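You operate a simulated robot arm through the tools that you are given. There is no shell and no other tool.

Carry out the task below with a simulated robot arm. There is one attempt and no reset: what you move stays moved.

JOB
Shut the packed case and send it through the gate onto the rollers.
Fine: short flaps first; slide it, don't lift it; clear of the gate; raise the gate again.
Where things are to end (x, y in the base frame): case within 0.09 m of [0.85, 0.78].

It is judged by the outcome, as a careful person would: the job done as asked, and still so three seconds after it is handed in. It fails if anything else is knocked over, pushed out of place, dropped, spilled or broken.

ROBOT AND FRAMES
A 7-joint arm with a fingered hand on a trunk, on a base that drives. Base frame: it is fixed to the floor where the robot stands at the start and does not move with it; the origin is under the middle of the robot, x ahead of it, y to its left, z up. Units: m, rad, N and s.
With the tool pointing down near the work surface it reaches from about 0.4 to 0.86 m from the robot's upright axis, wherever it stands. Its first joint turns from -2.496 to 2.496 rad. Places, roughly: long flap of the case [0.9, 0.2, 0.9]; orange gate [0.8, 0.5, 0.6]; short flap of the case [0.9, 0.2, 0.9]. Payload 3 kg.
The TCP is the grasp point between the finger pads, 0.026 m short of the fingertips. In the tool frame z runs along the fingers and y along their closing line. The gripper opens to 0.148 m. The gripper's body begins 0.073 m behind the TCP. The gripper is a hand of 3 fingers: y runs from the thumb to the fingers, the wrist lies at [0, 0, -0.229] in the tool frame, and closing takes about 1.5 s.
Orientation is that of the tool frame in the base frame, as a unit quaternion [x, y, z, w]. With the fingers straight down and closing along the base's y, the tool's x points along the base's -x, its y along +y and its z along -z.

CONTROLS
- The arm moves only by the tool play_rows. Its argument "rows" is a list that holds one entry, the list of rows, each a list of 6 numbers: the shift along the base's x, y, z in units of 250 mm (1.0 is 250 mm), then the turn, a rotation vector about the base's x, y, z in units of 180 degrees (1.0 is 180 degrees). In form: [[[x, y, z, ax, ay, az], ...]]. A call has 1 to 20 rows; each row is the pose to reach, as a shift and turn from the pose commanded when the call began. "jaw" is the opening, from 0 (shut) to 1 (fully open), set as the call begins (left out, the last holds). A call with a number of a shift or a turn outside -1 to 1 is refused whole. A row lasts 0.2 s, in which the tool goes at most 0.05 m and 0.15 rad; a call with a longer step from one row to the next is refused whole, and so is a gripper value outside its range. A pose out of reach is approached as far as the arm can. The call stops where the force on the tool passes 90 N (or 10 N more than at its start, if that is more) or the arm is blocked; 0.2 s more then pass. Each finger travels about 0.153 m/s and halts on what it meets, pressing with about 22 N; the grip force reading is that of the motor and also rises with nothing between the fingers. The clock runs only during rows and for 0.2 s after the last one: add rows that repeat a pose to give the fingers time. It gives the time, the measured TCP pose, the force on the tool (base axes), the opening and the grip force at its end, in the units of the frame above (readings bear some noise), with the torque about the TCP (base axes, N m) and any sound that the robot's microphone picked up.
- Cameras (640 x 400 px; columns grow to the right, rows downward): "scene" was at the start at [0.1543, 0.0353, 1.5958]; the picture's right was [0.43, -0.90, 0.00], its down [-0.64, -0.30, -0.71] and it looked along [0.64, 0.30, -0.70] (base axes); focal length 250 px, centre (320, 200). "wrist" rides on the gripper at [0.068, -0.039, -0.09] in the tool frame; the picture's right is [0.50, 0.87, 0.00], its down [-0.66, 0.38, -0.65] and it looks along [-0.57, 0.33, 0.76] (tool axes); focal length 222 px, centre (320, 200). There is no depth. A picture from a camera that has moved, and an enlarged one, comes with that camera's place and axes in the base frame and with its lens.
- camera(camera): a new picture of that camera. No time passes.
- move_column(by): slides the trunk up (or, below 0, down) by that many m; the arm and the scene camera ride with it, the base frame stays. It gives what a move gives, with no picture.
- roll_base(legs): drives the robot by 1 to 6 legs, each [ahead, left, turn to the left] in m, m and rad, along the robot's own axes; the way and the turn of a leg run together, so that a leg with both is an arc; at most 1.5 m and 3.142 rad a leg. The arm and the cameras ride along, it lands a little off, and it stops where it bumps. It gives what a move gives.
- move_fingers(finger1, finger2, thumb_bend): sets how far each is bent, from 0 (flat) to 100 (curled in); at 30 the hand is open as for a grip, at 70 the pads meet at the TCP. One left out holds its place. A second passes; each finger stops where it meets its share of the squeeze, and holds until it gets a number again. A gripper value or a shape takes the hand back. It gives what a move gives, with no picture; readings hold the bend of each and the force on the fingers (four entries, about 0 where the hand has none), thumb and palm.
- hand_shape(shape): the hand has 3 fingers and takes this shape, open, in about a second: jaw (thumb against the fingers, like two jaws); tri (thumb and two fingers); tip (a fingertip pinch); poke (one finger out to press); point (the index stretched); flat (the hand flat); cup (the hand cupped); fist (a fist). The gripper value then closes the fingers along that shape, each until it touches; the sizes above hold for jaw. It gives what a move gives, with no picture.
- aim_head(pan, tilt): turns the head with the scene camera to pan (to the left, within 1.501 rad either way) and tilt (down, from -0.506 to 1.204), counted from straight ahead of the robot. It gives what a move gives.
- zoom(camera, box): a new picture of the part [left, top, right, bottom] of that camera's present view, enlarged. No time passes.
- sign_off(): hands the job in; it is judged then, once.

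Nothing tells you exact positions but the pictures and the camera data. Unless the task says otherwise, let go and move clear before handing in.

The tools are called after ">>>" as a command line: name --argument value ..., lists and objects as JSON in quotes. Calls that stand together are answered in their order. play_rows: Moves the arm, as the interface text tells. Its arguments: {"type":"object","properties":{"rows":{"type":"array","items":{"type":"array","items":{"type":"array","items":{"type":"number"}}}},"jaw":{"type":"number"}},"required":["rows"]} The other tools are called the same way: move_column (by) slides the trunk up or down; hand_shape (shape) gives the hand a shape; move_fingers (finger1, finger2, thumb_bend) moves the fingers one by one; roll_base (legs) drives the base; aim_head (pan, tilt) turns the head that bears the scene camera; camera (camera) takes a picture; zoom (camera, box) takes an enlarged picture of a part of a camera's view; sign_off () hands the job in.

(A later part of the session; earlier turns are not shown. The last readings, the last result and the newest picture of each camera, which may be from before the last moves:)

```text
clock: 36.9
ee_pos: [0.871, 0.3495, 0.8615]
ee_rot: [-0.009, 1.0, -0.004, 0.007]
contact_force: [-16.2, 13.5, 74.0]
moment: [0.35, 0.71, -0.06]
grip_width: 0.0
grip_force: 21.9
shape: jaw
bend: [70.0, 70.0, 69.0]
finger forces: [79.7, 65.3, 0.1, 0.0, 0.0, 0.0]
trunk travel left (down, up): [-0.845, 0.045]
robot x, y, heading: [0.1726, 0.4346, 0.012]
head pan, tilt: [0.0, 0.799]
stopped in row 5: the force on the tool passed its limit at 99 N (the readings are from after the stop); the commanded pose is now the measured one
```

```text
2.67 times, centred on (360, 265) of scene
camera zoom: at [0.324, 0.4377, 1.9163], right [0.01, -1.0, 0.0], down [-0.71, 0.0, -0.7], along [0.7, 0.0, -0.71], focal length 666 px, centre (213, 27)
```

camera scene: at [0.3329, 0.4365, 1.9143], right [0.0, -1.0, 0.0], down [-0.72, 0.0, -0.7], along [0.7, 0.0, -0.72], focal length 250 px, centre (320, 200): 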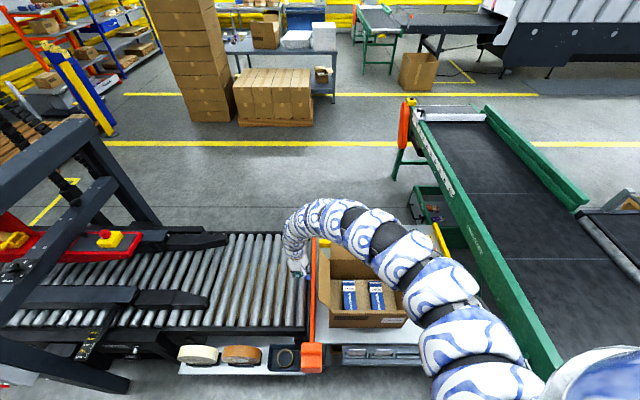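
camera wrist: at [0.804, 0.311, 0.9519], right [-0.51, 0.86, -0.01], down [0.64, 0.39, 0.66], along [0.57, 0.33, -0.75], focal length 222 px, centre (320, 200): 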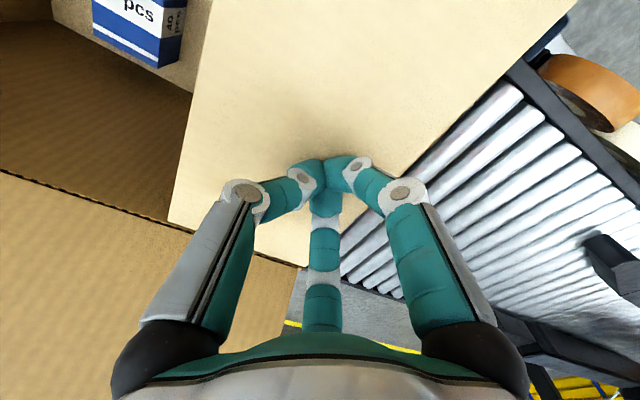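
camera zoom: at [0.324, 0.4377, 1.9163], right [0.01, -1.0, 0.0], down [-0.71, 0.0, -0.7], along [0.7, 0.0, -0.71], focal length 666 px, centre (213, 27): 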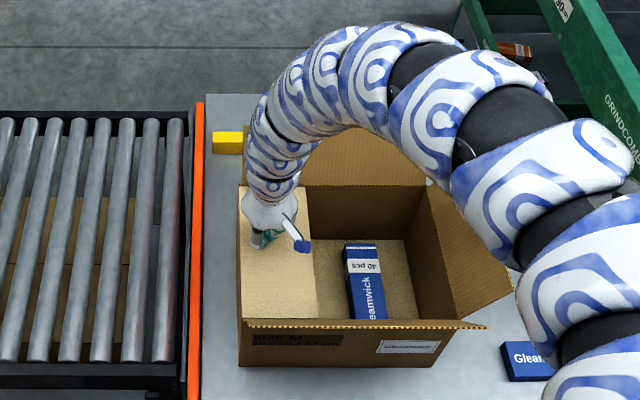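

The left short flap is flat; its top is at about z 0.835, a bit higher than I had estimated, so I pressed harder than needed. I'll lift off straight up and check that it stays.

>>> play_rows --rows '[[[0, 0, 0.1, 0, 0, 0], [0, 0, 0.25, 0, 0, 0], [0, 0, 0.4, 0, 0, 0], [0, 0, 0.55, 0, 0, 0], [0, 0, 0.65, 0, 0, 0], [0, 0, 0.65, 0, 0, 0]]]'

>>> camera --camera "wrist"

>>> zoom --camera "scene" --box '[260, 190, 460, 340]'

```text
clock: 38.3
ee_pos: [0.8896, 0.352, 1.0038]
ee_rot: [-0.007, 1.0, -0.005, 0.001]
contact_force: [-0.6, -0.5, -0.2]
moment: [-0.01, -0.01, -0.01]
grip_width: 0.0003
grip_force: 22.1
shape: jaw
bend: [70.0, 70.0, 70.0]
finger forces: [0.2, 0.1, 0.0, 0.0, 0.0, 0.0]
out of reach, approached as far as the arm can: row 4, 5, 6
trunk travel left (down, up): [-0.845, 0.045]
robot x, y, heading: [0.1735, 0.4358, 0.002]
head pan, tilt: [0.0, 0.799]
```

```text
taken
camera wrist: at [0.8227, 0.3126, 1.0938], right [-0.51, 0.86, -0.01], down [0.65, 0.39, 0.65], along [0.56, 0.33, -0.76], focal length 222 px, centre (320, 200)
```

wrist: 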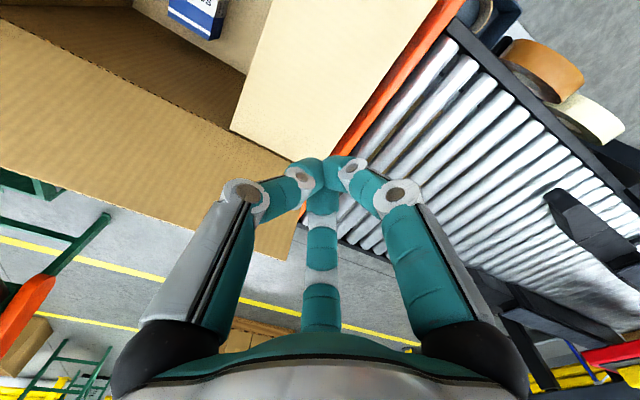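

```text
2.67 times, centred on (360, 265) of scene
camera zoom: at [0.333, 0.4377, 1.9143], right [0.01, -1.0, 0.0], down [-0.72, 0.0, -0.7], along [0.7, 0.0, -0.72], focal length 666 px, centre (213, 27)
```

zoom: 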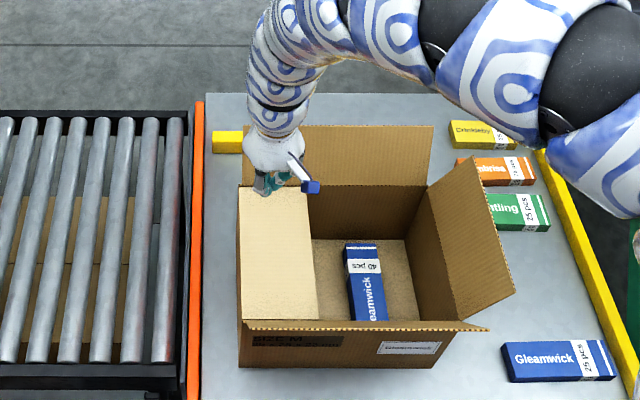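

The left flap stays shut. Now I'll go across, above the right short flap, to its outer side.

>>> play_rows --rows '[[[0, -0.15, 0.05, 0, 0, 0], [0, -0.3, 0.1, 0, 0, 0], [0, -0.45, 0.12, 0, 0, 0], [0, -0.6, 0.12, 0, 0, 0], [0, -0.75, 0.12, 0, 0, 0], [0, -0.9, 0.12, 0, 0, 0], [0, -1.0, 0.12, 0, 0, 0]]]'

```text
clock: 39.9
ee_pos: [0.896, 0.0976, 1.0291]
ee_rot: [-0.008, 1.0, -0.005, 0.001]
contact_force: [-0.1, 0.0, 0.1]
moment: [0.02, 0.04, -0.02]
grip_width: 0.0
grip_force: 21.9
shape: jaw
bend: [70.0, 70.0, 70.0]
finger forces: [0.1, 0.0, 0.0, 0.0, 0.0, 0.1]
out of reach, approached as far as the arm can: row 1, 2, 3, 4, 5, 6, 7
trunk travel left (down, up): [-0.845, 0.045]
robot x, y, heading: [0.174, 0.4321, 0.003]
head pan, tilt: [0.0, 0.799]
```

>>> play_rows --rows '[[[0, -0.15, 0.02, 0, 0, 0], [0, -0.3, 0.02, 0, 0, 0], [0, -0.45, 0.02, 0, 0, 0], [0, -0.6, 0.02, 0, 0, 0], [-0.05, -0.75, 0.02, 0, 0, 0], [-0.1, -0.8, 0.02, 0, 0, 0]]]'

>>> zoom --camera "scene" --box '[260, 190, 460, 340]'

>>> camera --camera "wrist"

```text
clock: 41.3
ee_pos: [0.8728, -0.1013, 1.0358]
ee_rot: [-0.008, 1.0, -0.005, 0.003]
contact_force: [-0.2, -0.2, 0.1]
moment: [0.03, -0.03, 0.01]
grip_width: 0.0
grip_force: 22.5
shape: jaw
bend: [70.0, 70.0, 70.0]
finger forces: [0.0, 0.0, 0.0, 0.0, 0.0, 0.0]
trunk travel left (down, up): [-0.845, 0.045]
robot x, y, heading: [0.1734, 0.4354, 0.007]
head pan, tilt: [0.0, 0.799]
```

```text
2.67 times, centred on (360, 265) of scene
camera zoom: at [0.3328, 0.4375, 1.9143], right [0.01, -1.0, 0.0], down [-0.72, 0.0, -0.7], along [0.7, 0.0, -0.72], focal length 666 px, centre (213, 27)
```

zoom: 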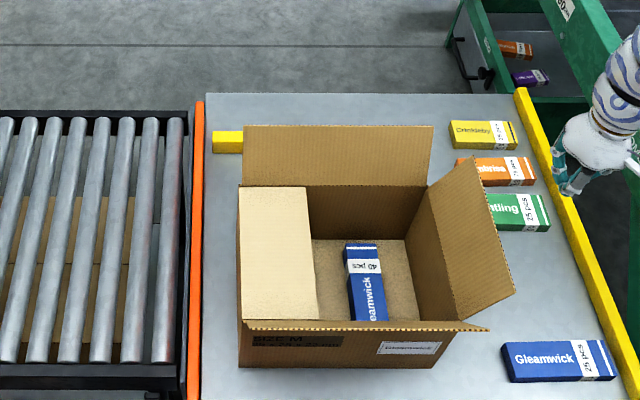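

```text
taken
camera wrist: at [0.8067, -0.1402, 1.1268], right [-0.51, 0.86, -0.01], down [0.65, 0.39, 0.65], along [0.57, 0.33, -0.76], focal length 222 px, centre (320, 200)
```

wrist: 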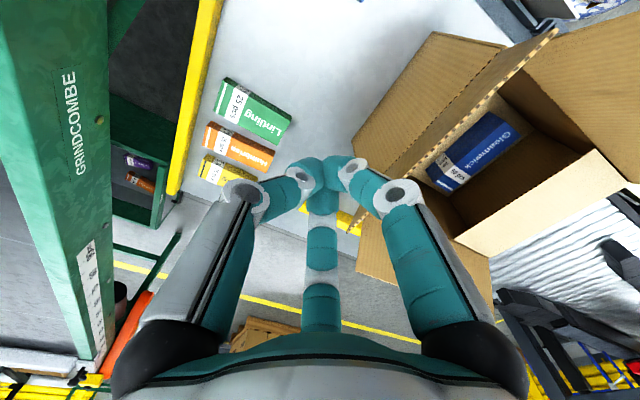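

The view is clear: table z≈0.61, case x 0.733–0.983, y 0.032–0.392, top ≈0.83; nothing is disturbed. I'll lower the hand outside the right short flap and push it over.

>>> play_rows --rows '[[[-0.02, 0, -0.15, 0, 0, 0], [-0.04, 0, -0.3, 0, 0, 0], [-0.06, 0, -0.45, 0, 0, 0], [-0.06, 0, -0.56, 0, 0, 0], [-0.06, 0.1, -0.56, 0, 0, 0], [-0.06, 0.2, -0.56, 0, 0, 0], [-0.06, 0.3, -0.56, 0, 0, 0], [-0.06, 0.38, -0.56, 0, 0, 0], [-0.06, 0.46, -0.56, 0, 0, 0], [-0.06, 0.53, -0.56, 0, 0, 0], [-0.06, 0.53, -0.56, 0, 0, 0]]]'

>>> zoom --camera "scene" --box '[260, 190, 460, 340]'

>>> camera --camera "wrist"

```text
clock: 43.7
ee_pos: [0.8553, 0.0305, 0.8948]
ee_rot: [-0.007, 1.0, -0.004, 0.002]
contact_force: [0.0, -0.4, -0.3]
moment: [-0.01, 0.01, -0.02]
grip_width: 0.0
grip_force: 21.7
shape: jaw
bend: [70.0, 70.0, 70.0]
finger forces: [0.1, 0.0, 0.0, 0.0, 0.1, 0.0]
trunk travel left (down, up): [-0.845, 0.045]
robot x, y, heading: [0.1737, 0.4345, 0.004]
head pan, tilt: [0.0, 0.799]
```

```text
2.67 times, centred on (360, 265) of scene
camera zoom: at [0.3328, 0.4367, 1.9143], right [0.01, -1.0, 0.0], down [-0.72, 0.0, -0.7], along [0.7, 0.0, -0.72], focal length 666 px, centre (213, 27)
```

zoom: 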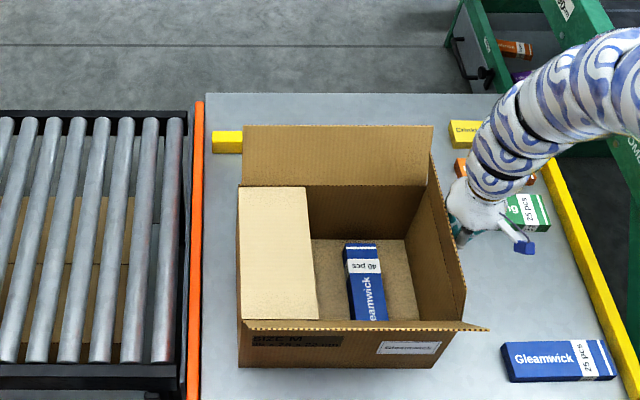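

```text
taken
camera wrist: at [0.7894, -0.007, 0.9861], right [-0.51, 0.86, -0.01], down [0.65, 0.39, 0.65], along [0.57, 0.33, -0.76], focal length 222 px, centre (320, 200)
```

wrist: 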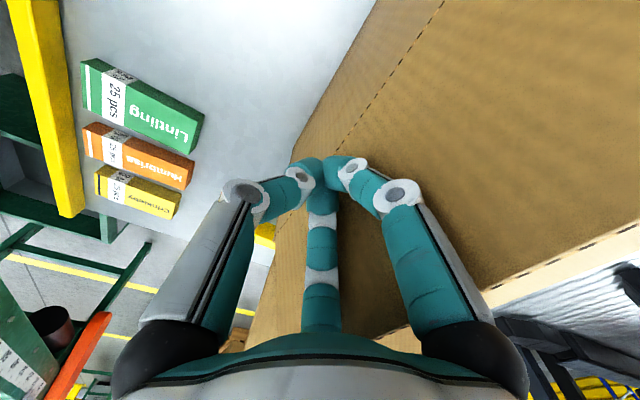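

The right flap is now about upright. I'll keep pushing inward and then press it gently down.

>>> play_rows --rows '[[[0, 0.08, 0, 0, 0, 0], [0, 0.16, 0, 0, 0, 0], [0, 0.22, -0.02, 0, 0, 0], [0, 0.25, -0.05, 0, 0, 0], [0, 0.27, -0.08, 0, 0, 0], [0, 0.28, -0.1, 0, 0, 0], [0, 0.28, -0.115, 0, 0, 0], [0, 0.28, -0.115, 0, 0, 0]]]'

>>> zoom --camera "scene" --box '[260, 190, 460, 340]'

```text
clock: 45.5
ee_pos: [0.8559, 0.1029, 0.8658]
ee_rot: [-0.007, 1.0, -0.005, 0.004]
contact_force: [-0.3, -0.2, 0.1]
moment: [0.03, -0.04, 0.01]
grip_width: 0.0001
grip_force: 21.9
shape: jaw
bend: [70.0, 70.0, 70.0]
finger forces: [0.1, 0.0, 0.1, 0.1, 0.0, 0.0]
trunk travel left (down, up): [-0.845, 0.045]
robot x, y, heading: [0.1744, 0.4364, 0.011]
head pan, tilt: [0.0, 0.799]
```

```text
2.67 times, centred on (360, 265) of scene
camera zoom: at [0.3328, 0.4371, 1.9143], right [0.01, -1.0, 0.0], down [-0.72, 0.0, -0.7], along [0.7, 0.0, -0.72], focal length 666 px, centre (213, 27)
```

zoom: 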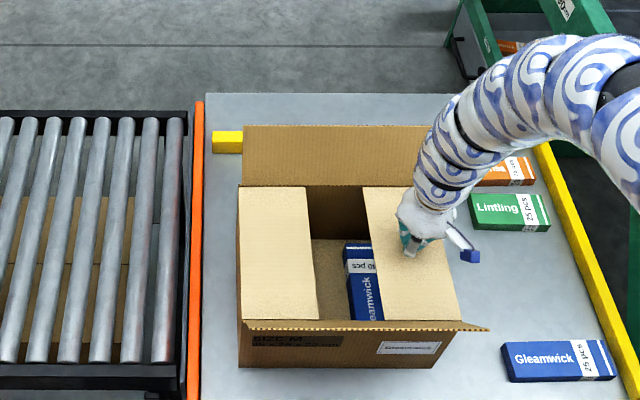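

The right short flap is down. I'll give it a last light press, then lift clear and look.

>>> play_rows --rows '[[[0, 0, -0.01, 0, 0, 0], [0, 0, -0.018, 0, 0, 0], [0, 0, -0.018, 0, 0, 0], [0, 0, 0.1, 0, 0, 0], [0, 0, 0.25, 0, 0, 0], [0, 0, 0.4, 0, 0, 0], [0, 0, 0.52, 0, 0, 0], [0, 0, 0.62, 0, 0, 0], [0, 0, 0.62, 0, 0, 0]]]'

>>> zoom --camera "scene" --box '[260, 190, 460, 340]'

>>> camera --camera "wrist"

```text
clock: 47.5
ee_pos: [0.8946, 0.0915, 1.0303]
ee_rot: [-0.007, 1.0, -0.003, 0.001]
contact_force: [-0.2, -0.1, -0.2]
moment: [0.0, -0.01, -0.01]
grip_width: 0.0003
grip_force: 21.9
shape: jaw
bend: [70.0, 70.0, 70.0]
finger forces: [0.0, 0.0, 0.0, 0.0, 0.0, 0.0]
out of reach, approached as far as the arm can: row 6, 7, 8, 9
trunk travel left (down, up): [-0.845, 0.045]
robot x, y, heading: [0.1711, 0.4357, 0.004]
head pan, tilt: [0.0, 0.799]
```

```text
2.67 times, centred on (360, 265) of scene
camera zoom: at [0.3326, 0.4345, 1.9143], right [0.01, -1.0, 0.0], down [-0.72, 0.0, -0.7], along [0.7, 0.0, -0.72], focal length 666 px, centre (213, 27)
```

zoom: 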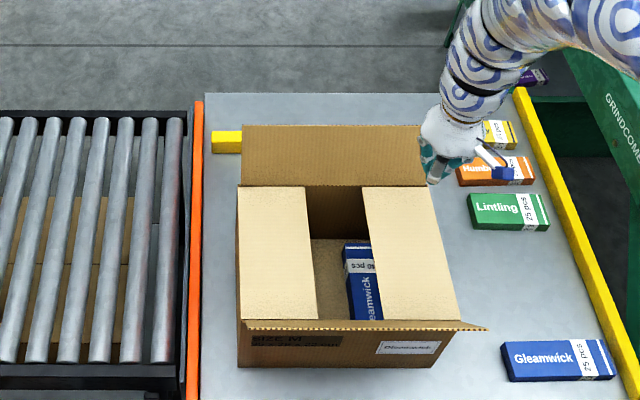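

```text
taken
camera wrist: at [0.8284, 0.0532, 1.1206], right [-0.51, 0.86, -0.01], down [0.65, 0.39, 0.65], along [0.56, 0.33, -0.76], focal length 222 px, centre (320, 200)
```

wrist: 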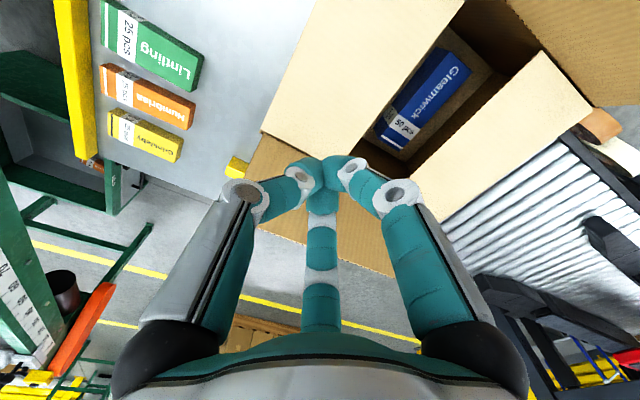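

Both short flaps lie flat. Now the near long flap: I'll back the base up so the hand comes down on the robot's side of the case.

>>> roll_base --legs '[[-0.28, 0.0, 0]]'

>>> play_rows --rows '[[[0, 0.12, 0, 0, 0, 0], [0, 0.24, 0, 0, 0, 0], [0, 0.36, 0, 0, 0, 0], [0, 0.46, 0, 0, 0, 0], [0, 0.46, -0.1, 0, 0, 0], [0, 0.46, -0.2, 0, 0, 0], [0, 0.46, -0.2, 0, 0, 0]]]'

>>> camera --camera "scene"

>>> camera --camera "wrist"

```text
clock: 49.4
ee_pos: [0.6142, 0.0909, 1.0297]
ee_rot: [-0.006, 1.0, -0.005, 0.002]
contact_force: [-1.3, -0.2, -0.1]
moment: [-0.02, -0.03, -0.01]
grip_width: 0.0
grip_force: 21.9
shape: jaw
bend: [70.0, 70.0, 70.0]
finger forces: [0.0, 0.0, 0.1, 0.1, 0.0, 0.0]
trunk travel left (down, up): [-0.845, 0.045]
robot x, y, heading: [-0.1076, 0.4342, 0.004]
head pan, tilt: [0.0, 0.799]
```

```text
clock: 51.0
ee_pos: [0.6153, 0.2058, 0.9786]
ee_rot: [-0.007, 1.0, -0.004, 0.001]
contact_force: [0.5, 0.2, 0.4]
moment: [0.0, 0.02, -0.01]
grip_width: 0.0001
grip_force: 22.3
shape: jaw
bend: [70.0, 70.0, 70.0]
finger forces: [0.1, 0.0, 0.1, 0.1, 0.1, 0.0]
out of reach, approached as far as the arm can: row 1, 2, 3, 4, 5
trunk travel left (down, up): [-0.845, 0.045]
robot x, y, heading: [-0.1079, 0.436, 0.004]
head pan, tilt: [0.0, 0.799]
```

```text
taken
camera scene: at [0.0532, 0.4368, 1.9143], right [0.01, -1.0, 0.0], down [-0.72, 0.0, -0.7], along [0.7, 0.0, -0.72], focal length 250 px, centre (320, 200)
```

scene: 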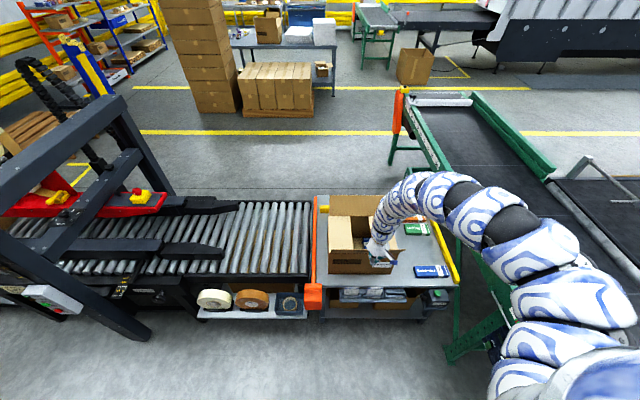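

```text
taken
camera wrist: at [0.5484, 0.1677, 1.0699], right [-0.51, 0.86, -0.01], down [0.65, 0.39, 0.65], along [0.56, 0.33, -0.76], focal length 222 px, centre (320, 200)
```

wrist: 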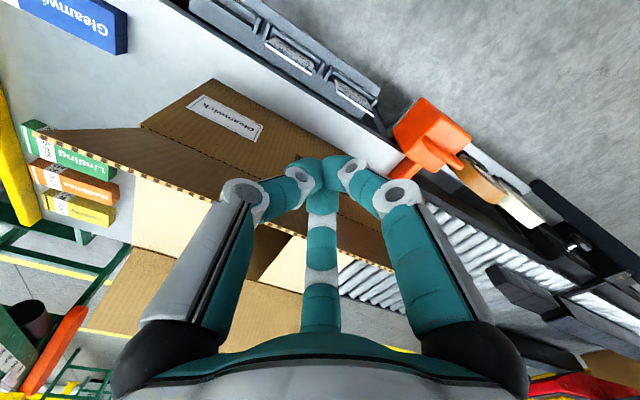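

The hand is in front of the near long flap. I'll lower it and push the flap up and inward.

>>> play_rows --rows '[[[0, 0, -0.15, 0, 0, 0], [0, 0, -0.3, 0, 0, 0], [0, 0, -0.37, 0, 0, 0], [0.1, 0, -0.37, 0, 0, 0], [0.2, 0, -0.37, 0, 0, 0], [0.28, 0, -0.37, 0, 0, 0], [0.36, 0, -0.37, 0, 0, 0], [0.44, 0, -0.37, 0, 0, 0], [0.52, 0, -0.37, 0, 0, 0], [0.52, 0, -0.37, 0, 0, 0]]]'

>>> zoom --camera "scene" --box '[300, 170, 460, 290]'

>>> camera --camera "wrist"

```text
clock: 53.2
ee_pos: [0.7391, 0.2051, 0.891]
ee_rot: [-0.007, 1.0, -0.005, 0.001]
contact_force: [-0.3, -0.3, -0.3]
moment: [0.01, 0.0, -0.01]
grip_width: 0.0
grip_force: 22.2
shape: jaw
bend: [70.0, 70.0, 70.0]
finger forces: [0.1, 0.0, 0.0, 0.0, 0.0, 0.1]
out of reach, approached as far as the arm can: row 9, 10
trunk travel left (down, up): [-0.845, 0.045]
robot x, y, heading: [-0.1073, 0.4362, -0.0]
head pan, tilt: [0.0, 0.799]
```

```text
3.33 times, centred on (380, 230) of scene
camera zoom: at [0.0527, 0.4343, 1.9143], right [0.0, -1.0, 0.0], down [-0.72, 0.0, -0.7], along [0.7, 0.0, -0.72], focal length 833 px, centre (120, 100)
```

zoom: 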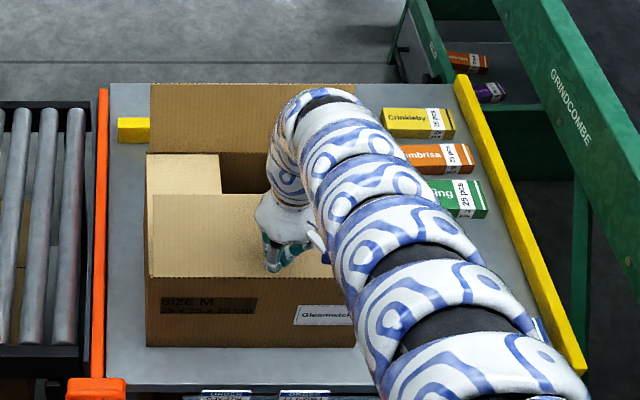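

```text
taken
camera wrist: at [0.6717, 0.1665, 0.9821], right [-0.51, 0.86, -0.01], down [0.65, 0.39, 0.65], along [0.56, 0.33, -0.76], focal length 222 px, centre (320, 200)
```

wrist: 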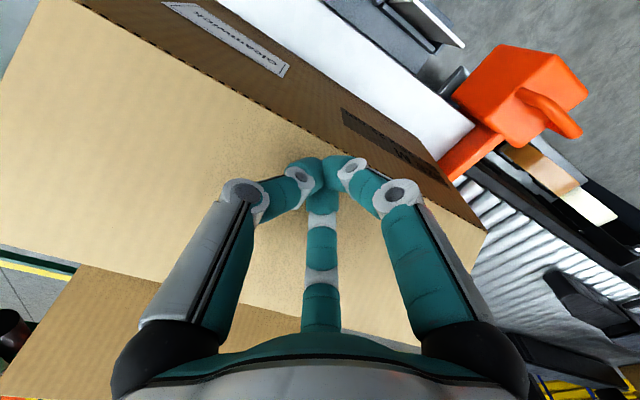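

The near flap is past upright, but the arm is at its outer reach here. I'll draw the hand back, drive ahead a little, and continue.

>>> play_rows --rows '[[[-0.15, 0, 0, 0, 0, 0], [-0.3, 0, 0, 0, 0, 0], [-0.42, 0, 0, 0, 0, 0], [-0.42, 0, 0, 0, 0, 0]]]'

>>> zoom --camera "scene" --box '[300, 170, 460, 290]'

>>> roll_base --legs '[[0.12, 0.0, 0]]'

>>> zoom --camera "scene" --box '[300, 170, 460, 290]'

```text
clock: 54.2
ee_pos: [0.6313, 0.2052, 0.8909]
ee_rot: [-0.006, 1.0, -0.005, 0.001]
contact_force: [0.1, -0.2, -0.4]
moment: [0.0, 0.01, -0.02]
grip_width: 0.0002
grip_force: 22.2
shape: jaw
bend: [70.0, 70.0, 70.0]
finger forces: [0.0, 0.1, 0.1, 0.0, 0.1, 0.1]
trunk travel left (down, up): [-0.845, 0.045]
robot x, y, heading: [-0.1089, 0.4293, 0.005]
head pan, tilt: [0.0, 0.799]
```

```text
3.33 times, centred on (380, 230) of scene
camera zoom: at [0.0527, 0.4351, 1.9143], right [0.0, -1.0, 0.0], down [-0.72, 0.0, -0.7], along [0.7, 0.0, -0.72], focal length 833 px, centre (120, 100)
```

zoom: 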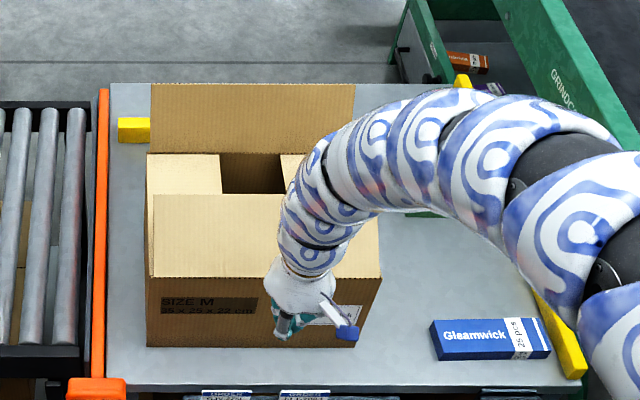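

```text
clock: 55.5
ee_pos: [0.7509, 0.2066, 0.8901]
ee_rot: [-0.007, 1.0, -0.004, -0.001]
contact_force: [-0.3, 0.2, 0.1]
moment: [0.01, 0.03, 0.0]
grip_width: 0.0001
grip_force: 22.0
shape: jaw
bend: [70.0, 70.0, 70.0]
finger forces: [0.0, 0.0, 0.0, 0.0, 0.0, 0.0]
trunk travel left (down, up): [-0.845, 0.045]
robot x, y, heading: [0.0113, 0.4373, -0.002]
head pan, tilt: [0.0, 0.799]
```

```text
3.33 times, centred on (380, 230) of scene
camera zoom: at [0.1727, 0.4359, 1.9141], right [0.0, -1.0, 0.0], down [-0.72, 0.0, -0.7], along [0.7, 0.0, -0.72], focal length 833 px, centre (120, 100)
```

zoom: 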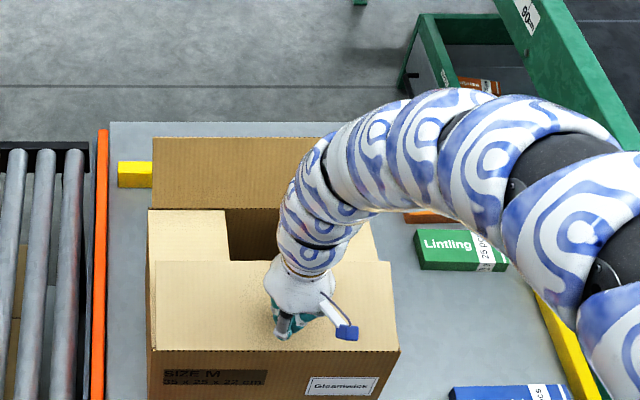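

The flap held its angle. Now I'll continue inward and gently press it flat.

>>> play_rows --rows '[[[0.06, 0, 0, 0, 0, 0], [0.12, 0, -0.01, 0, 0, 0], [0.17, 0, -0.03, 0, 0, 0], [0.21, 0, -0.05, 0, 0, 0], [0.23, 0, -0.065, 0, 0, 0], [0.24, 0, -0.08, 0, 0, 0], [0.24, 0, -0.088, 0, 0, 0], [0.24, 0, -0.088, 0, 0, 0]]]'

>>> zoom --camera "scene" --box '[300, 170, 460, 290]'

>>> camera --camera "wrist"

```text
clock: 57.3
ee_pos: [0.8101, 0.2066, 0.8688]
ee_rot: [-0.006, 1.0, -0.004, 0.001]
contact_force: [-0.4, -0.3, 2.4]
moment: [0.0, 0.01, -0.02]
grip_width: 0.0
grip_force: 22.5
shape: jaw
bend: [70.0, 70.0, 70.0]
finger forces: [0.0, 0.0, 0.0, 0.1, 0.0, 0.0]
trunk travel left (down, up): [-0.845, 0.045]
robot x, y, heading: [0.0089, 0.4364, 0.0]
head pan, tilt: [0.0, 0.799]
```

```text
3.33 times, centred on (380, 230) of scene
camera zoom: at [0.1698, 0.436, 1.9144], right [0.0, -1.0, 0.0], down [-0.72, 0.0, -0.7], along [0.7, 0.0, -0.72], focal length 833 px, centre (120, 100)
```

zoom: 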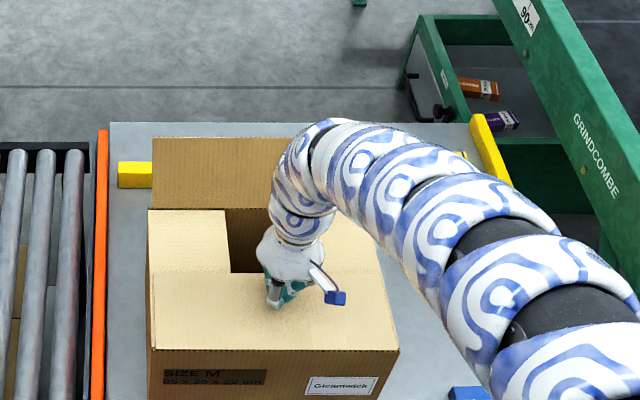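

```text
taken
camera wrist: at [0.7436, 0.1677, 0.9597], right [-0.51, 0.86, -0.01], down [0.65, 0.39, 0.65], along [0.56, 0.33, -0.76], focal length 222 px, centre (320, 200)
```

wrist: 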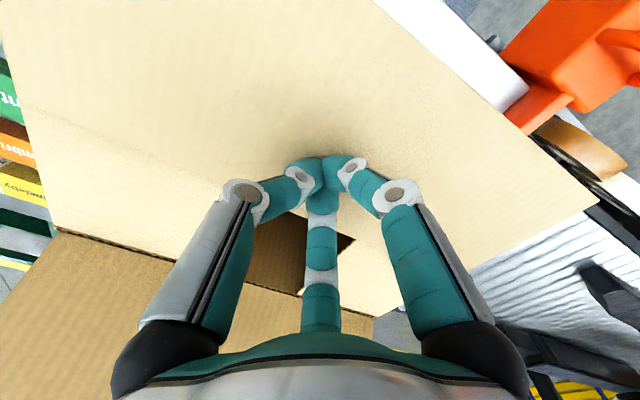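

The near long flap is flat. Next is the far long flap: I'll lift the hand well clear, and drive right and ahead so it can come down beyond that flap.

>>> play_rows --rows '[[[0, 0, 0.15, 0, 0, 0], [0, 0, 0.3, 0, 0, 0], [0, 0, 0.45, 0, 0, 0], [0, 0, 0.6, 0, 0, 0], [0, 0, 0.7, 0, 0, 0], [0, 0, 0.7, 0, 0, 0]]]'

>>> zoom --camera "scene" --box '[300, 170, 460, 290]'

```text
clock: 58.7
ee_pos: [0.81, 0.2051, 1.043]
ee_rot: [-0.006, 1.0, -0.004, 0.001]
contact_force: [-0.3, 0.5, -0.4]
moment: [-0.02, 0.02, 0.01]
grip_width: 0.0
grip_force: 22.0
shape: jaw
bend: [70.0, 70.0, 70.0]
finger forces: [0.1, 0.1, 0.1, 0.0, 0.0, 0.1]
trunk travel left (down, up): [-0.845, 0.045]
robot x, y, heading: [0.0073, 0.4332, 0.008]
head pan, tilt: [0.0, 0.799]
```

```text
3.33 times, centred on (380, 230) of scene
camera zoom: at [0.1706, 0.4361, 1.9142], right [0.0, -1.0, 0.0], down [-0.72, 0.0, -0.7], along [0.7, 0.0, -0.72], focal length 833 px, centre (120, 100)
```

zoom: 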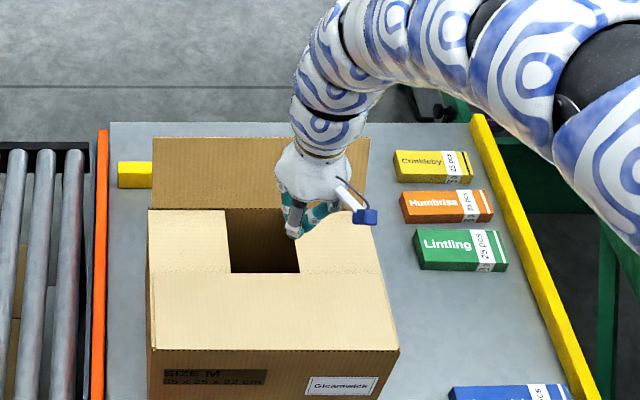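

>>> roll_base --legs '[[0.0, -0.14, 0], [0.28, 0.0, 0]]'

>>> camera --camera "scene"

>>> camera --camera "wrist"

```text
clock: 61.6
ee_pos: [1.0929, 0.0636, 1.0428]
ee_rot: [-0.006, 1.0, -0.005, 0.001]
contact_force: [-0.1, 0.5, 0.1]
moment: [0.01, 0.03, -0.01]
grip_width: 0.0002
grip_force: 21.8
shape: jaw
bend: [70.0, 70.0, 70.0]
finger forces: [0.1, 0.1, 0.0, 0.0, 0.0, 0.0]
trunk travel left (down, up): [-0.845, 0.045]
robot x, y, heading: [0.2919, 0.2953, 0.0]
head pan, tilt: [0.0, 0.799]
```

```text
taken
camera scene: at [0.4541, 0.2946, 1.9142], right [0.0, -1.0, 0.0], down [-0.72, 0.0, -0.7], along [0.7, 0.0, -0.72], focal length 250 px, centre (320, 200)
```

scene: 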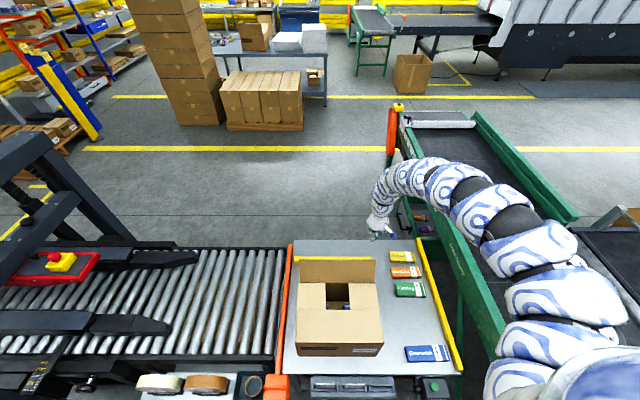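

```text
taken
camera wrist: at [1.0263, 0.0248, 1.1334], right [-0.51, 0.86, -0.01], down [0.65, 0.39, 0.65], along [0.56, 0.33, -0.76], focal length 222 px, centre (320, 200)
```

wrist: 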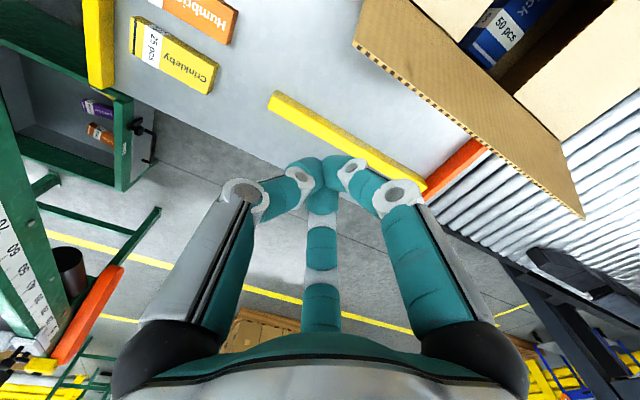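

The hand is beyond the far flap's line, to the right. I'll move it behind the middle of the far flap, high, then lower it.

>>> play_rows --rows '[[[0.05, 0.15, 0, 0, 0, 0], [0.08, 0.3, 0, 0, 0, 0], [0.08, 0.45, 0, 0, 0, 0], [0.08, 0.6, 0, 0, 0, 0], [0.08, 0.6, -0.15, 0, 0, 0], [0.08, 0.6, -0.3, 0, 0, 0], [0.08, 0.6, -0.4, 0, 0, 0], [0.08, 0.6, -0.48, 0, 0, 0], [0.08, 0.6, -0.48, 0, 0, 0]]]'

>>> zoom --camera "scene" --box '[270, 210, 430, 370]'

>>> camera --camera "wrist"

```text
clock: 63.6
ee_pos: [1.113, 0.2135, 0.9216]
ee_rot: [-0.006, 1.0, -0.004, 0.001]
contact_force: [0.0, 0.3, -0.2]
moment: [0.0, 0.01, -0.01]
grip_width: 0.0003
grip_force: 22.1
shape: jaw
bend: [70.0, 70.0, 70.0]
finger forces: [0.0, 0.0, 0.1, 0.0, 0.1, 0.1]
trunk travel left (down, up): [-0.845, 0.045]
robot x, y, heading: [0.2929, 0.2944, 0.0]
head pan, tilt: [0.0, 0.799]
```

```text
2.50 times, centred on (350, 290) of scene
camera zoom: at [0.4526, 0.2945, 1.9144], right [0.0, -1.0, 0.0], down [-0.72, 0.0, -0.7], along [0.7, 0.0, -0.72], focal length 625 px, centre (245, -25)
```

zoom: 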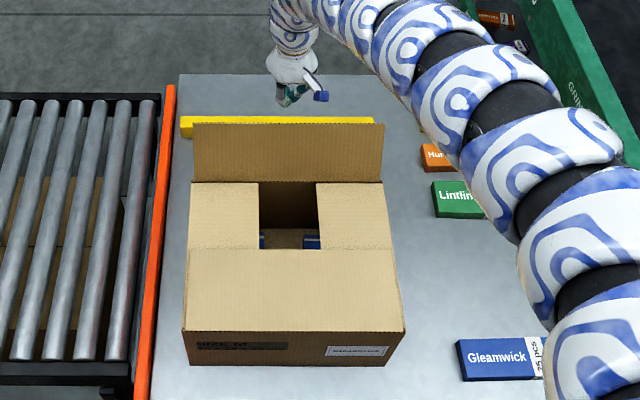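

```text
taken
camera wrist: at [1.046, 0.1746, 1.0123], right [-0.51, 0.86, -0.01], down [0.65, 0.39, 0.65], along [0.56, 0.33, -0.76], focal length 222 px, centre (320, 200)
```

wrist: 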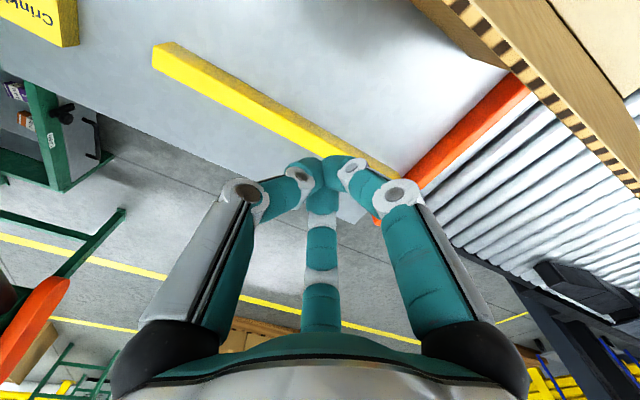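

The hand is behind the far flap, above a yellow guide rail. I'll draw it toward the robot to swing the flap up and over.

>>> play_rows --rows '[[[-0.08, 0, 0, 0, 0, 0], [-0.16, 0, 0, 0, 0, 0], [-0.24, 0, 0, 0, 0, 0], [-0.32, 0, 0, 0, 0, 0], [-0.4, 0, 0, 0, 0, 0], [-0.46, 0, 0, 0, 0, 0], [-0.46, 0, 0, 0, 0, 0]]]'

>>> zoom --camera "scene" --box '[270, 210, 430, 370]'

>>> camera --camera "wrist"

```text
clock: 65.2
ee_pos: [0.9973, 0.2125, 0.9231]
ee_rot: [-0.006, 1.0, -0.004, 0.001]
contact_force: [0.3, -1.1, 0.1]
moment: [-0.01, 0.0, 0.01]
grip_width: 0.0002
grip_force: 21.9
shape: jaw
bend: [70.0, 70.0, 70.0]
finger forces: [0.1, 0.0, 0.0, 0.0, 0.0, 0.0]
trunk travel left (down, up): [-0.845, 0.045]
robot x, y, heading: [0.2891, 0.2967, 0.002]
head pan, tilt: [0.0, 0.799]
```

```text
2.50 times, centred on (350, 290) of scene
camera zoom: at [0.4529, 0.2946, 1.9143], right [0.0, -1.0, 0.0], down [-0.72, 0.0, -0.7], along [0.7, 0.0, -0.72], focal length 625 px, centre (245, -25)
```

zoom: 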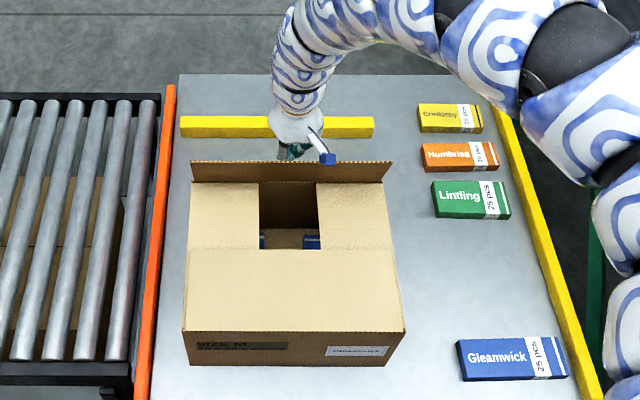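

```text
taken
camera wrist: at [0.9312, 0.1743, 1.0139], right [-0.51, 0.86, -0.01], down [0.65, 0.39, 0.65], along [0.56, 0.33, -0.76], focal length 222 px, centre (320, 200)
```

wrist: 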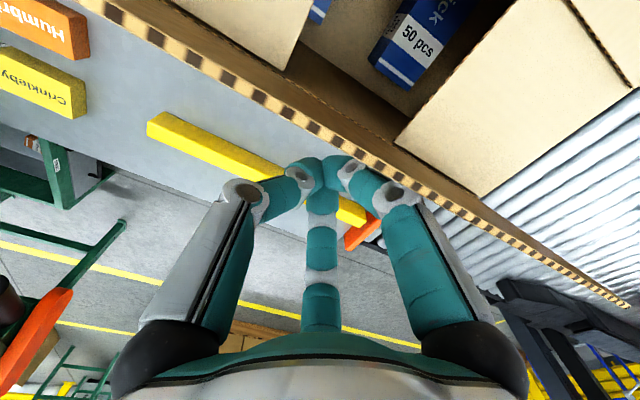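

The far flap is upright now. I'll carry it over and press it gently down on top.

>>> play_rows --rows '[[[-0.08, 0, 0, 0, 0, 0], [-0.16, 0, 0, 0, 0, 0], [-0.24, 0, -0.02, 0, 0, 0], [-0.28, 0, -0.06, 0, 0, 0], [-0.31, 0, -0.1, 0, 0, 0], [-0.33, 0, -0.14, 0, 0, 0], [-0.34, 0, -0.18, 0, 0, 0], [-0.34, 0, -0.205, 0, 0, 0], [-0.34, 0, -0.215, 0, 0, 0]]]'

>>> zoom --camera "scene" --box '[270, 210, 430, 370]'

>>> camera --camera "wrist"

```text
clock: 67.2
ee_pos: [0.9123, 0.2123, 0.8708]
ee_rot: [-0.006, 1.0, -0.005, 0.001]
contact_force: [-0.2, 0.6, 0.9]
moment: [0.01, 0.0, 0.01]
grip_width: 0.0
grip_force: 21.7
shape: jaw
bend: [70.0, 70.0, 70.0]
finger forces: [0.1, 0.0, 0.0, 0.0, 0.0, 0.1]
out of reach, approached as far as the arm can: row 3, 4, 5, 6, 7
trunk travel left (down, up): [-0.845, 0.045]
robot x, y, heading: [0.2914, 0.2938, 0.003]
head pan, tilt: [0.0, 0.799]
```

```text
2.50 times, centred on (350, 290) of scene
camera zoom: at [0.4527, 0.2946, 1.9143], right [0.0, -1.0, 0.0], down [-0.72, 0.0, -0.7], along [0.7, 0.0, -0.72], focal length 625 px, centre (245, -25)
```

zoom: 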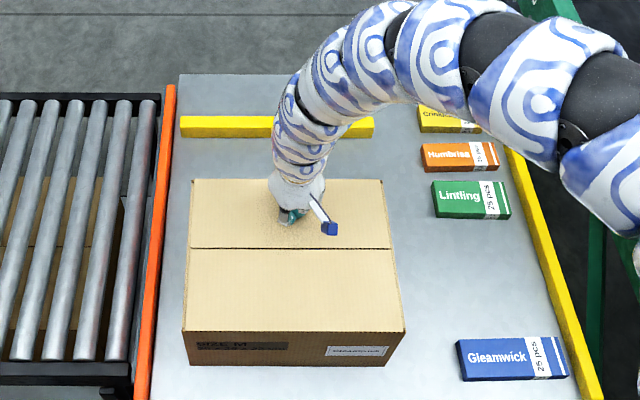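

```text
taken
camera wrist: at [0.8463, 0.174, 0.9606], right [-0.51, 0.86, -0.01], down [0.65, 0.39, 0.65], along [0.56, 0.33, -0.76], focal length 222 px, centre (320, 200)
```

wrist: 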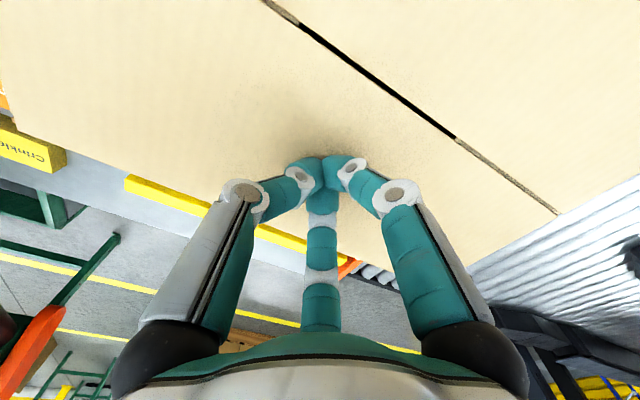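

All four flaps are shut, with the short ones underneath. I'll lift off and back away to turn to the gate.

>>> play_rows --rows '[[[0, 0, 0.1, 0, 0, 0], [0.05, 0, 0.25, 0, 0, 0], [0.1, 0, 0.4, 0, 0, 0], [0.15, 0, 0.55, 0, 0, 0], [0.15, 0, 0.65, 0, 0, 0], [0.15, 0, 0.65, 0, 0, 0]]]'

>>> roll_base --legs '[[-0.37, 0.0, 0], [0.0, 0.18, 0]]'

>>> camera --camera "scene"

>>> camera --camera "wrist"

```text
clock: 68.6
ee_pos: [1.0185, 0.227, 1.0305]
ee_rot: [-0.007, 1.0, -0.005, -0.001]
contact_force: [1.0, -0.2, 0.1]
moment: [0.04, -0.01, 0.0]
grip_width: 0.0
grip_force: 21.6
shape: jaw
bend: [70.0, 70.0, 70.0]
finger forces: [0.1, 0.1, 0.0, 0.1, 0.0, 0.0]
out of reach, approached as far as the arm can: row 1, 2, 3, 4, 5, 6
trunk travel left (down, up): [-0.845, 0.045]
robot x, y, heading: [0.2871, 0.2949, 0.008]
head pan, tilt: [0.0, 0.799]
```

```text
clock: 72.0
ee_pos: [0.6552, 0.3939, 1.0295]
ee_rot: [0.001, 1.0, -0.005, -0.001]
contact_force: [-0.2, 0.0, 0.0]
moment: [-0.02, 0.0, 0.0]
grip_width: 0.0
grip_force: 22.4
shape: jaw
bend: [70.0, 70.0, 70.0]
finger forces: [0.1, 0.0, 0.1, 0.0, 0.1, 0.0]
trunk travel left (down, up): [-0.845, 0.045]
robot x, y, heading: [-0.0711, 0.4668, -0.016]
head pan, tilt: [0.0, 0.799]
```

```text
taken
camera scene: at [0.0907, 0.47, 1.9143], right [-0.01, -1.0, 0.0], down [-0.72, 0.01, -0.7], along [0.7, -0.01, -0.72], focal length 250 px, centre (320, 200)
```

scene: 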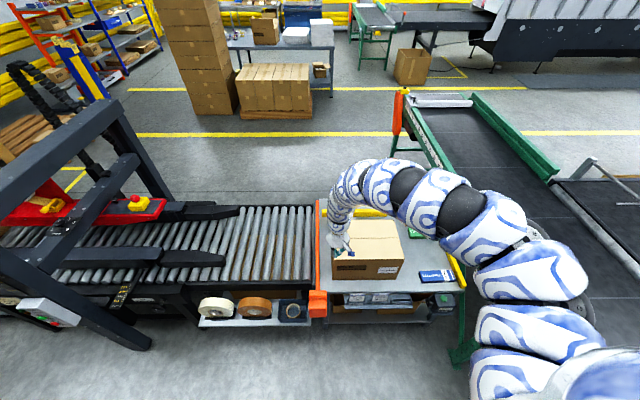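

```text
taken
camera wrist: at [0.5884, 0.3562, 1.1209], right [-0.5, 0.87, -0.01], down [0.66, 0.38, 0.65], along [0.57, 0.32, -0.76], focal length 222 px, centre (320, 200)
```

wrist: 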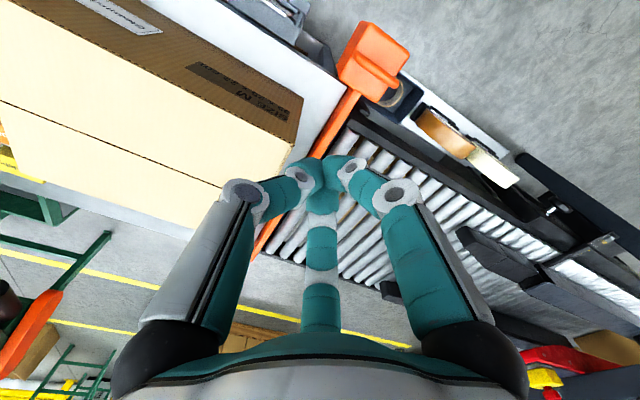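

The case is shut and undisturbed. I'll zoom in on the gate block and bar to work out how it moves.

>>> zoom --camera "scene" --box '[280, 190, 360, 340]'

>>> zoom --camera "wrist" --box '[280, 0, 440, 140]'

>>> zoom --camera "scene" --box '[295, 270, 345, 330]'

```text
2.67 times, centred on (320, 265) of scene
camera zoom: at [0.0907, 0.47, 1.9143], right [-0.01, -1.0, 0.0], down [-0.72, 0.01, -0.7], along [0.7, -0.01, -0.72], focal length 666 px, centre (320, 27)
```

zoom: 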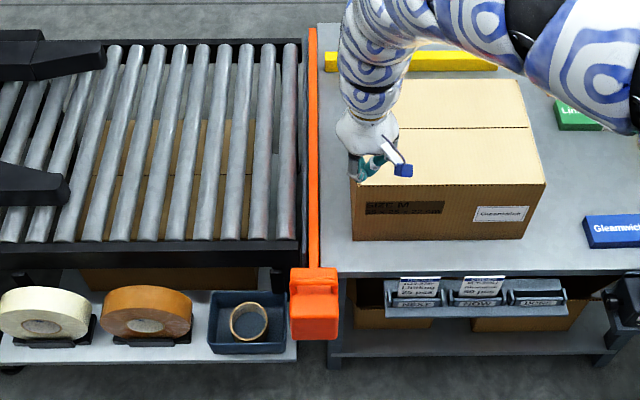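

```text
2.86 times, centred on (360, 70) of wrist
camera zoom: at [0.5884, 0.3562, 1.1209], right [-0.5, 0.87, -0.01], down [0.66, 0.38, 0.65], along [0.57, 0.32, -0.76], focal length 635 px, centre (206, 571)
```

zoom: 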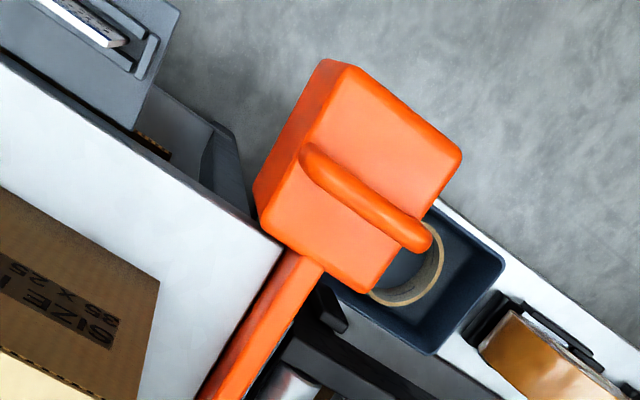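

```text
6.67 times, centred on (320, 300) of scene
camera zoom: at [0.0907, 0.47, 1.9143], right [-0.01, -1.0, 0.0], down [-0.72, 0.01, -0.7], along [0.7, -0.01, -0.72], focal length 1666 px, centre (320, -467)
```

zoom: 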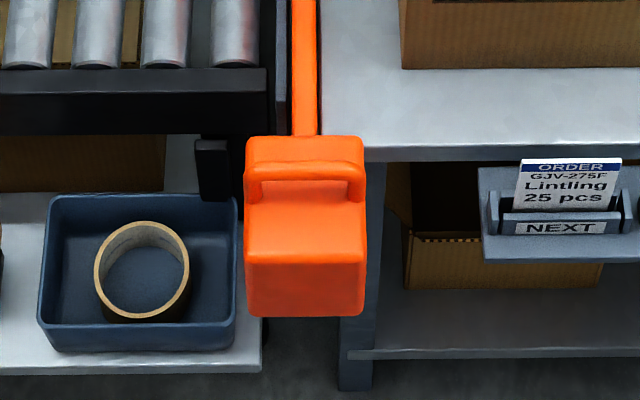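

The gate's block spans x 0.566–0.654, y 0.43–0.52 with its top at z≈0.66, and a loop handle running along y at about (0.61, 0.475, 0.70). I'll turn the hand a quarter turn so its jaws close across that handle, and lower the trunk a bit.

>>> play_rows --rows '[[[0, 0.02, 0, 0, 0, 0.045], [0, 0.04, 0, 0, 0, 0.09], [0, 0.06, 0, 0, 0, 0.135], [0, 0.08, 0, 0, 0, 0.18], [-0.02, 0.1, 0, 0, 0, 0.225], [-0.04, 0.12, 0, 0, 0, 0.27], [-0.06, 0.16, 0, 0, 0, 0.315], [-0.08, 0.2, 0, 0, 0, 0.36], [-0.1, 0.24, 0, 0, 0, 0.405], [-0.12, 0.28, 0, 0, 0, 0.45], [-0.14, 0.3, 0, 0, 0, 0.495], [-0.14, 0.3, 0, 0, 0, 0.505]]]'

>>> move_column --by -0.12

>>> camera --camera "wrist"

>>> camera --camera "scene"

```text
clock: 74.6
ee_pos: [0.6373, 0.4736, 1.0301]
ee_rot: [0.713, -0.702, 0.002, -0.002]
contact_force: [-0.2, -0.1, 0.2]
moment: [-0.01, 0.02, 0.03]
grip_width: 0.0
grip_force: 22.5
shape: jaw
bend: [70.0, 70.0, 70.0]
finger forces: [0.0, 0.0, 0.1, 0.0, 0.0, 0.1]
out of reach, approached as far as the arm can: row 6, 7, 8, 9, 10, 11, 12
trunk travel left (down, up): [-0.845, 0.045]
robot x, y, heading: [-0.0683, 0.4689, -0.009]
head pan, tilt: [0.0, 0.799]
```

```text
clock: 76.1
ee_pos: [0.637, 0.4722, 0.9103]
ee_rot: [0.712, -0.702, 0.003, -0.002]
contact_force: [-0.6, 0.0, -0.3]
moment: [-0.01, -0.01, -0.01]
grip_width: 0.0
grip_force: 21.9
shape: jaw
bend: [70.0, 70.0, 70.0]
finger forces: [0.0, 0.0, 0.1, 0.1, 0.0, 0.0]
trunk travel left (down, up): [-0.725, 0.165]
robot x, y, heading: [-0.0724, 0.4692, -0.011]
head pan, tilt: [0.0, 0.799]
```

```text
taken
camera wrist: at [0.6768, 0.4068, 1.001], right [-0.86, -0.51, 0.0], down [-0.39, 0.65, 0.65], along [-0.33, 0.56, -0.76], focal length 222 px, centre (320, 200)
```

wrist: 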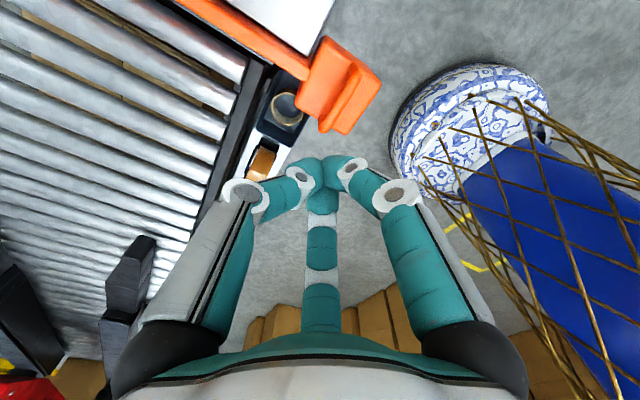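

```text
taken
camera scene: at [0.0904, 0.4683, 1.7944], right [-0.01, -1.0, 0.0], down [-0.72, 0.01, -0.7], along [0.7, -0.01, -0.72], focal length 250 px, centre (320, 200)
```

scene: 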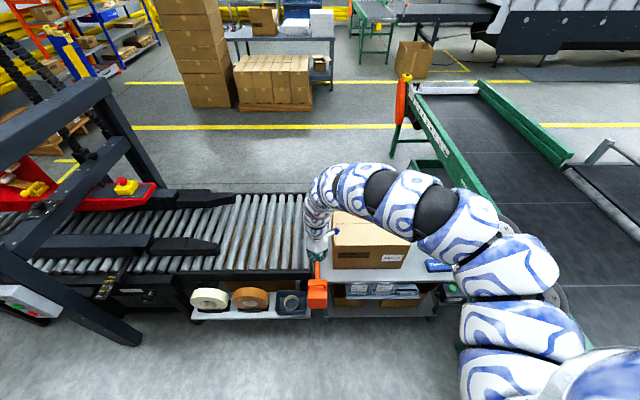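

>>> zoom --camera "wrist" --box '[230, 0, 410, 160]'

```text
2.50 times, centred on (320, 80) of wrist
camera zoom: at [0.6768, 0.4068, 1.001], right [-0.86, -0.51, 0.0], down [-0.39, 0.65, 0.65], along [-0.33, 0.56, -0.76], focal length 555 px, centre (320, 500)
```

zoom: 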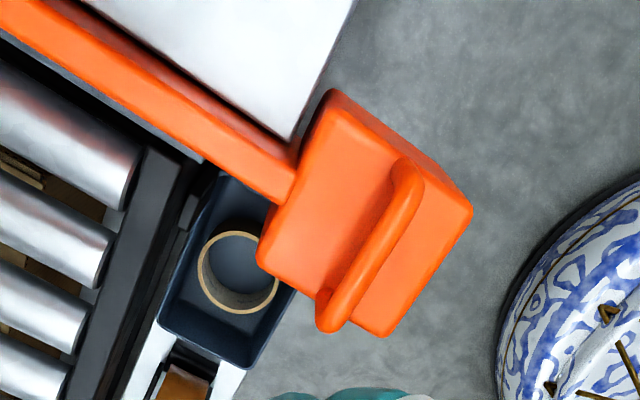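

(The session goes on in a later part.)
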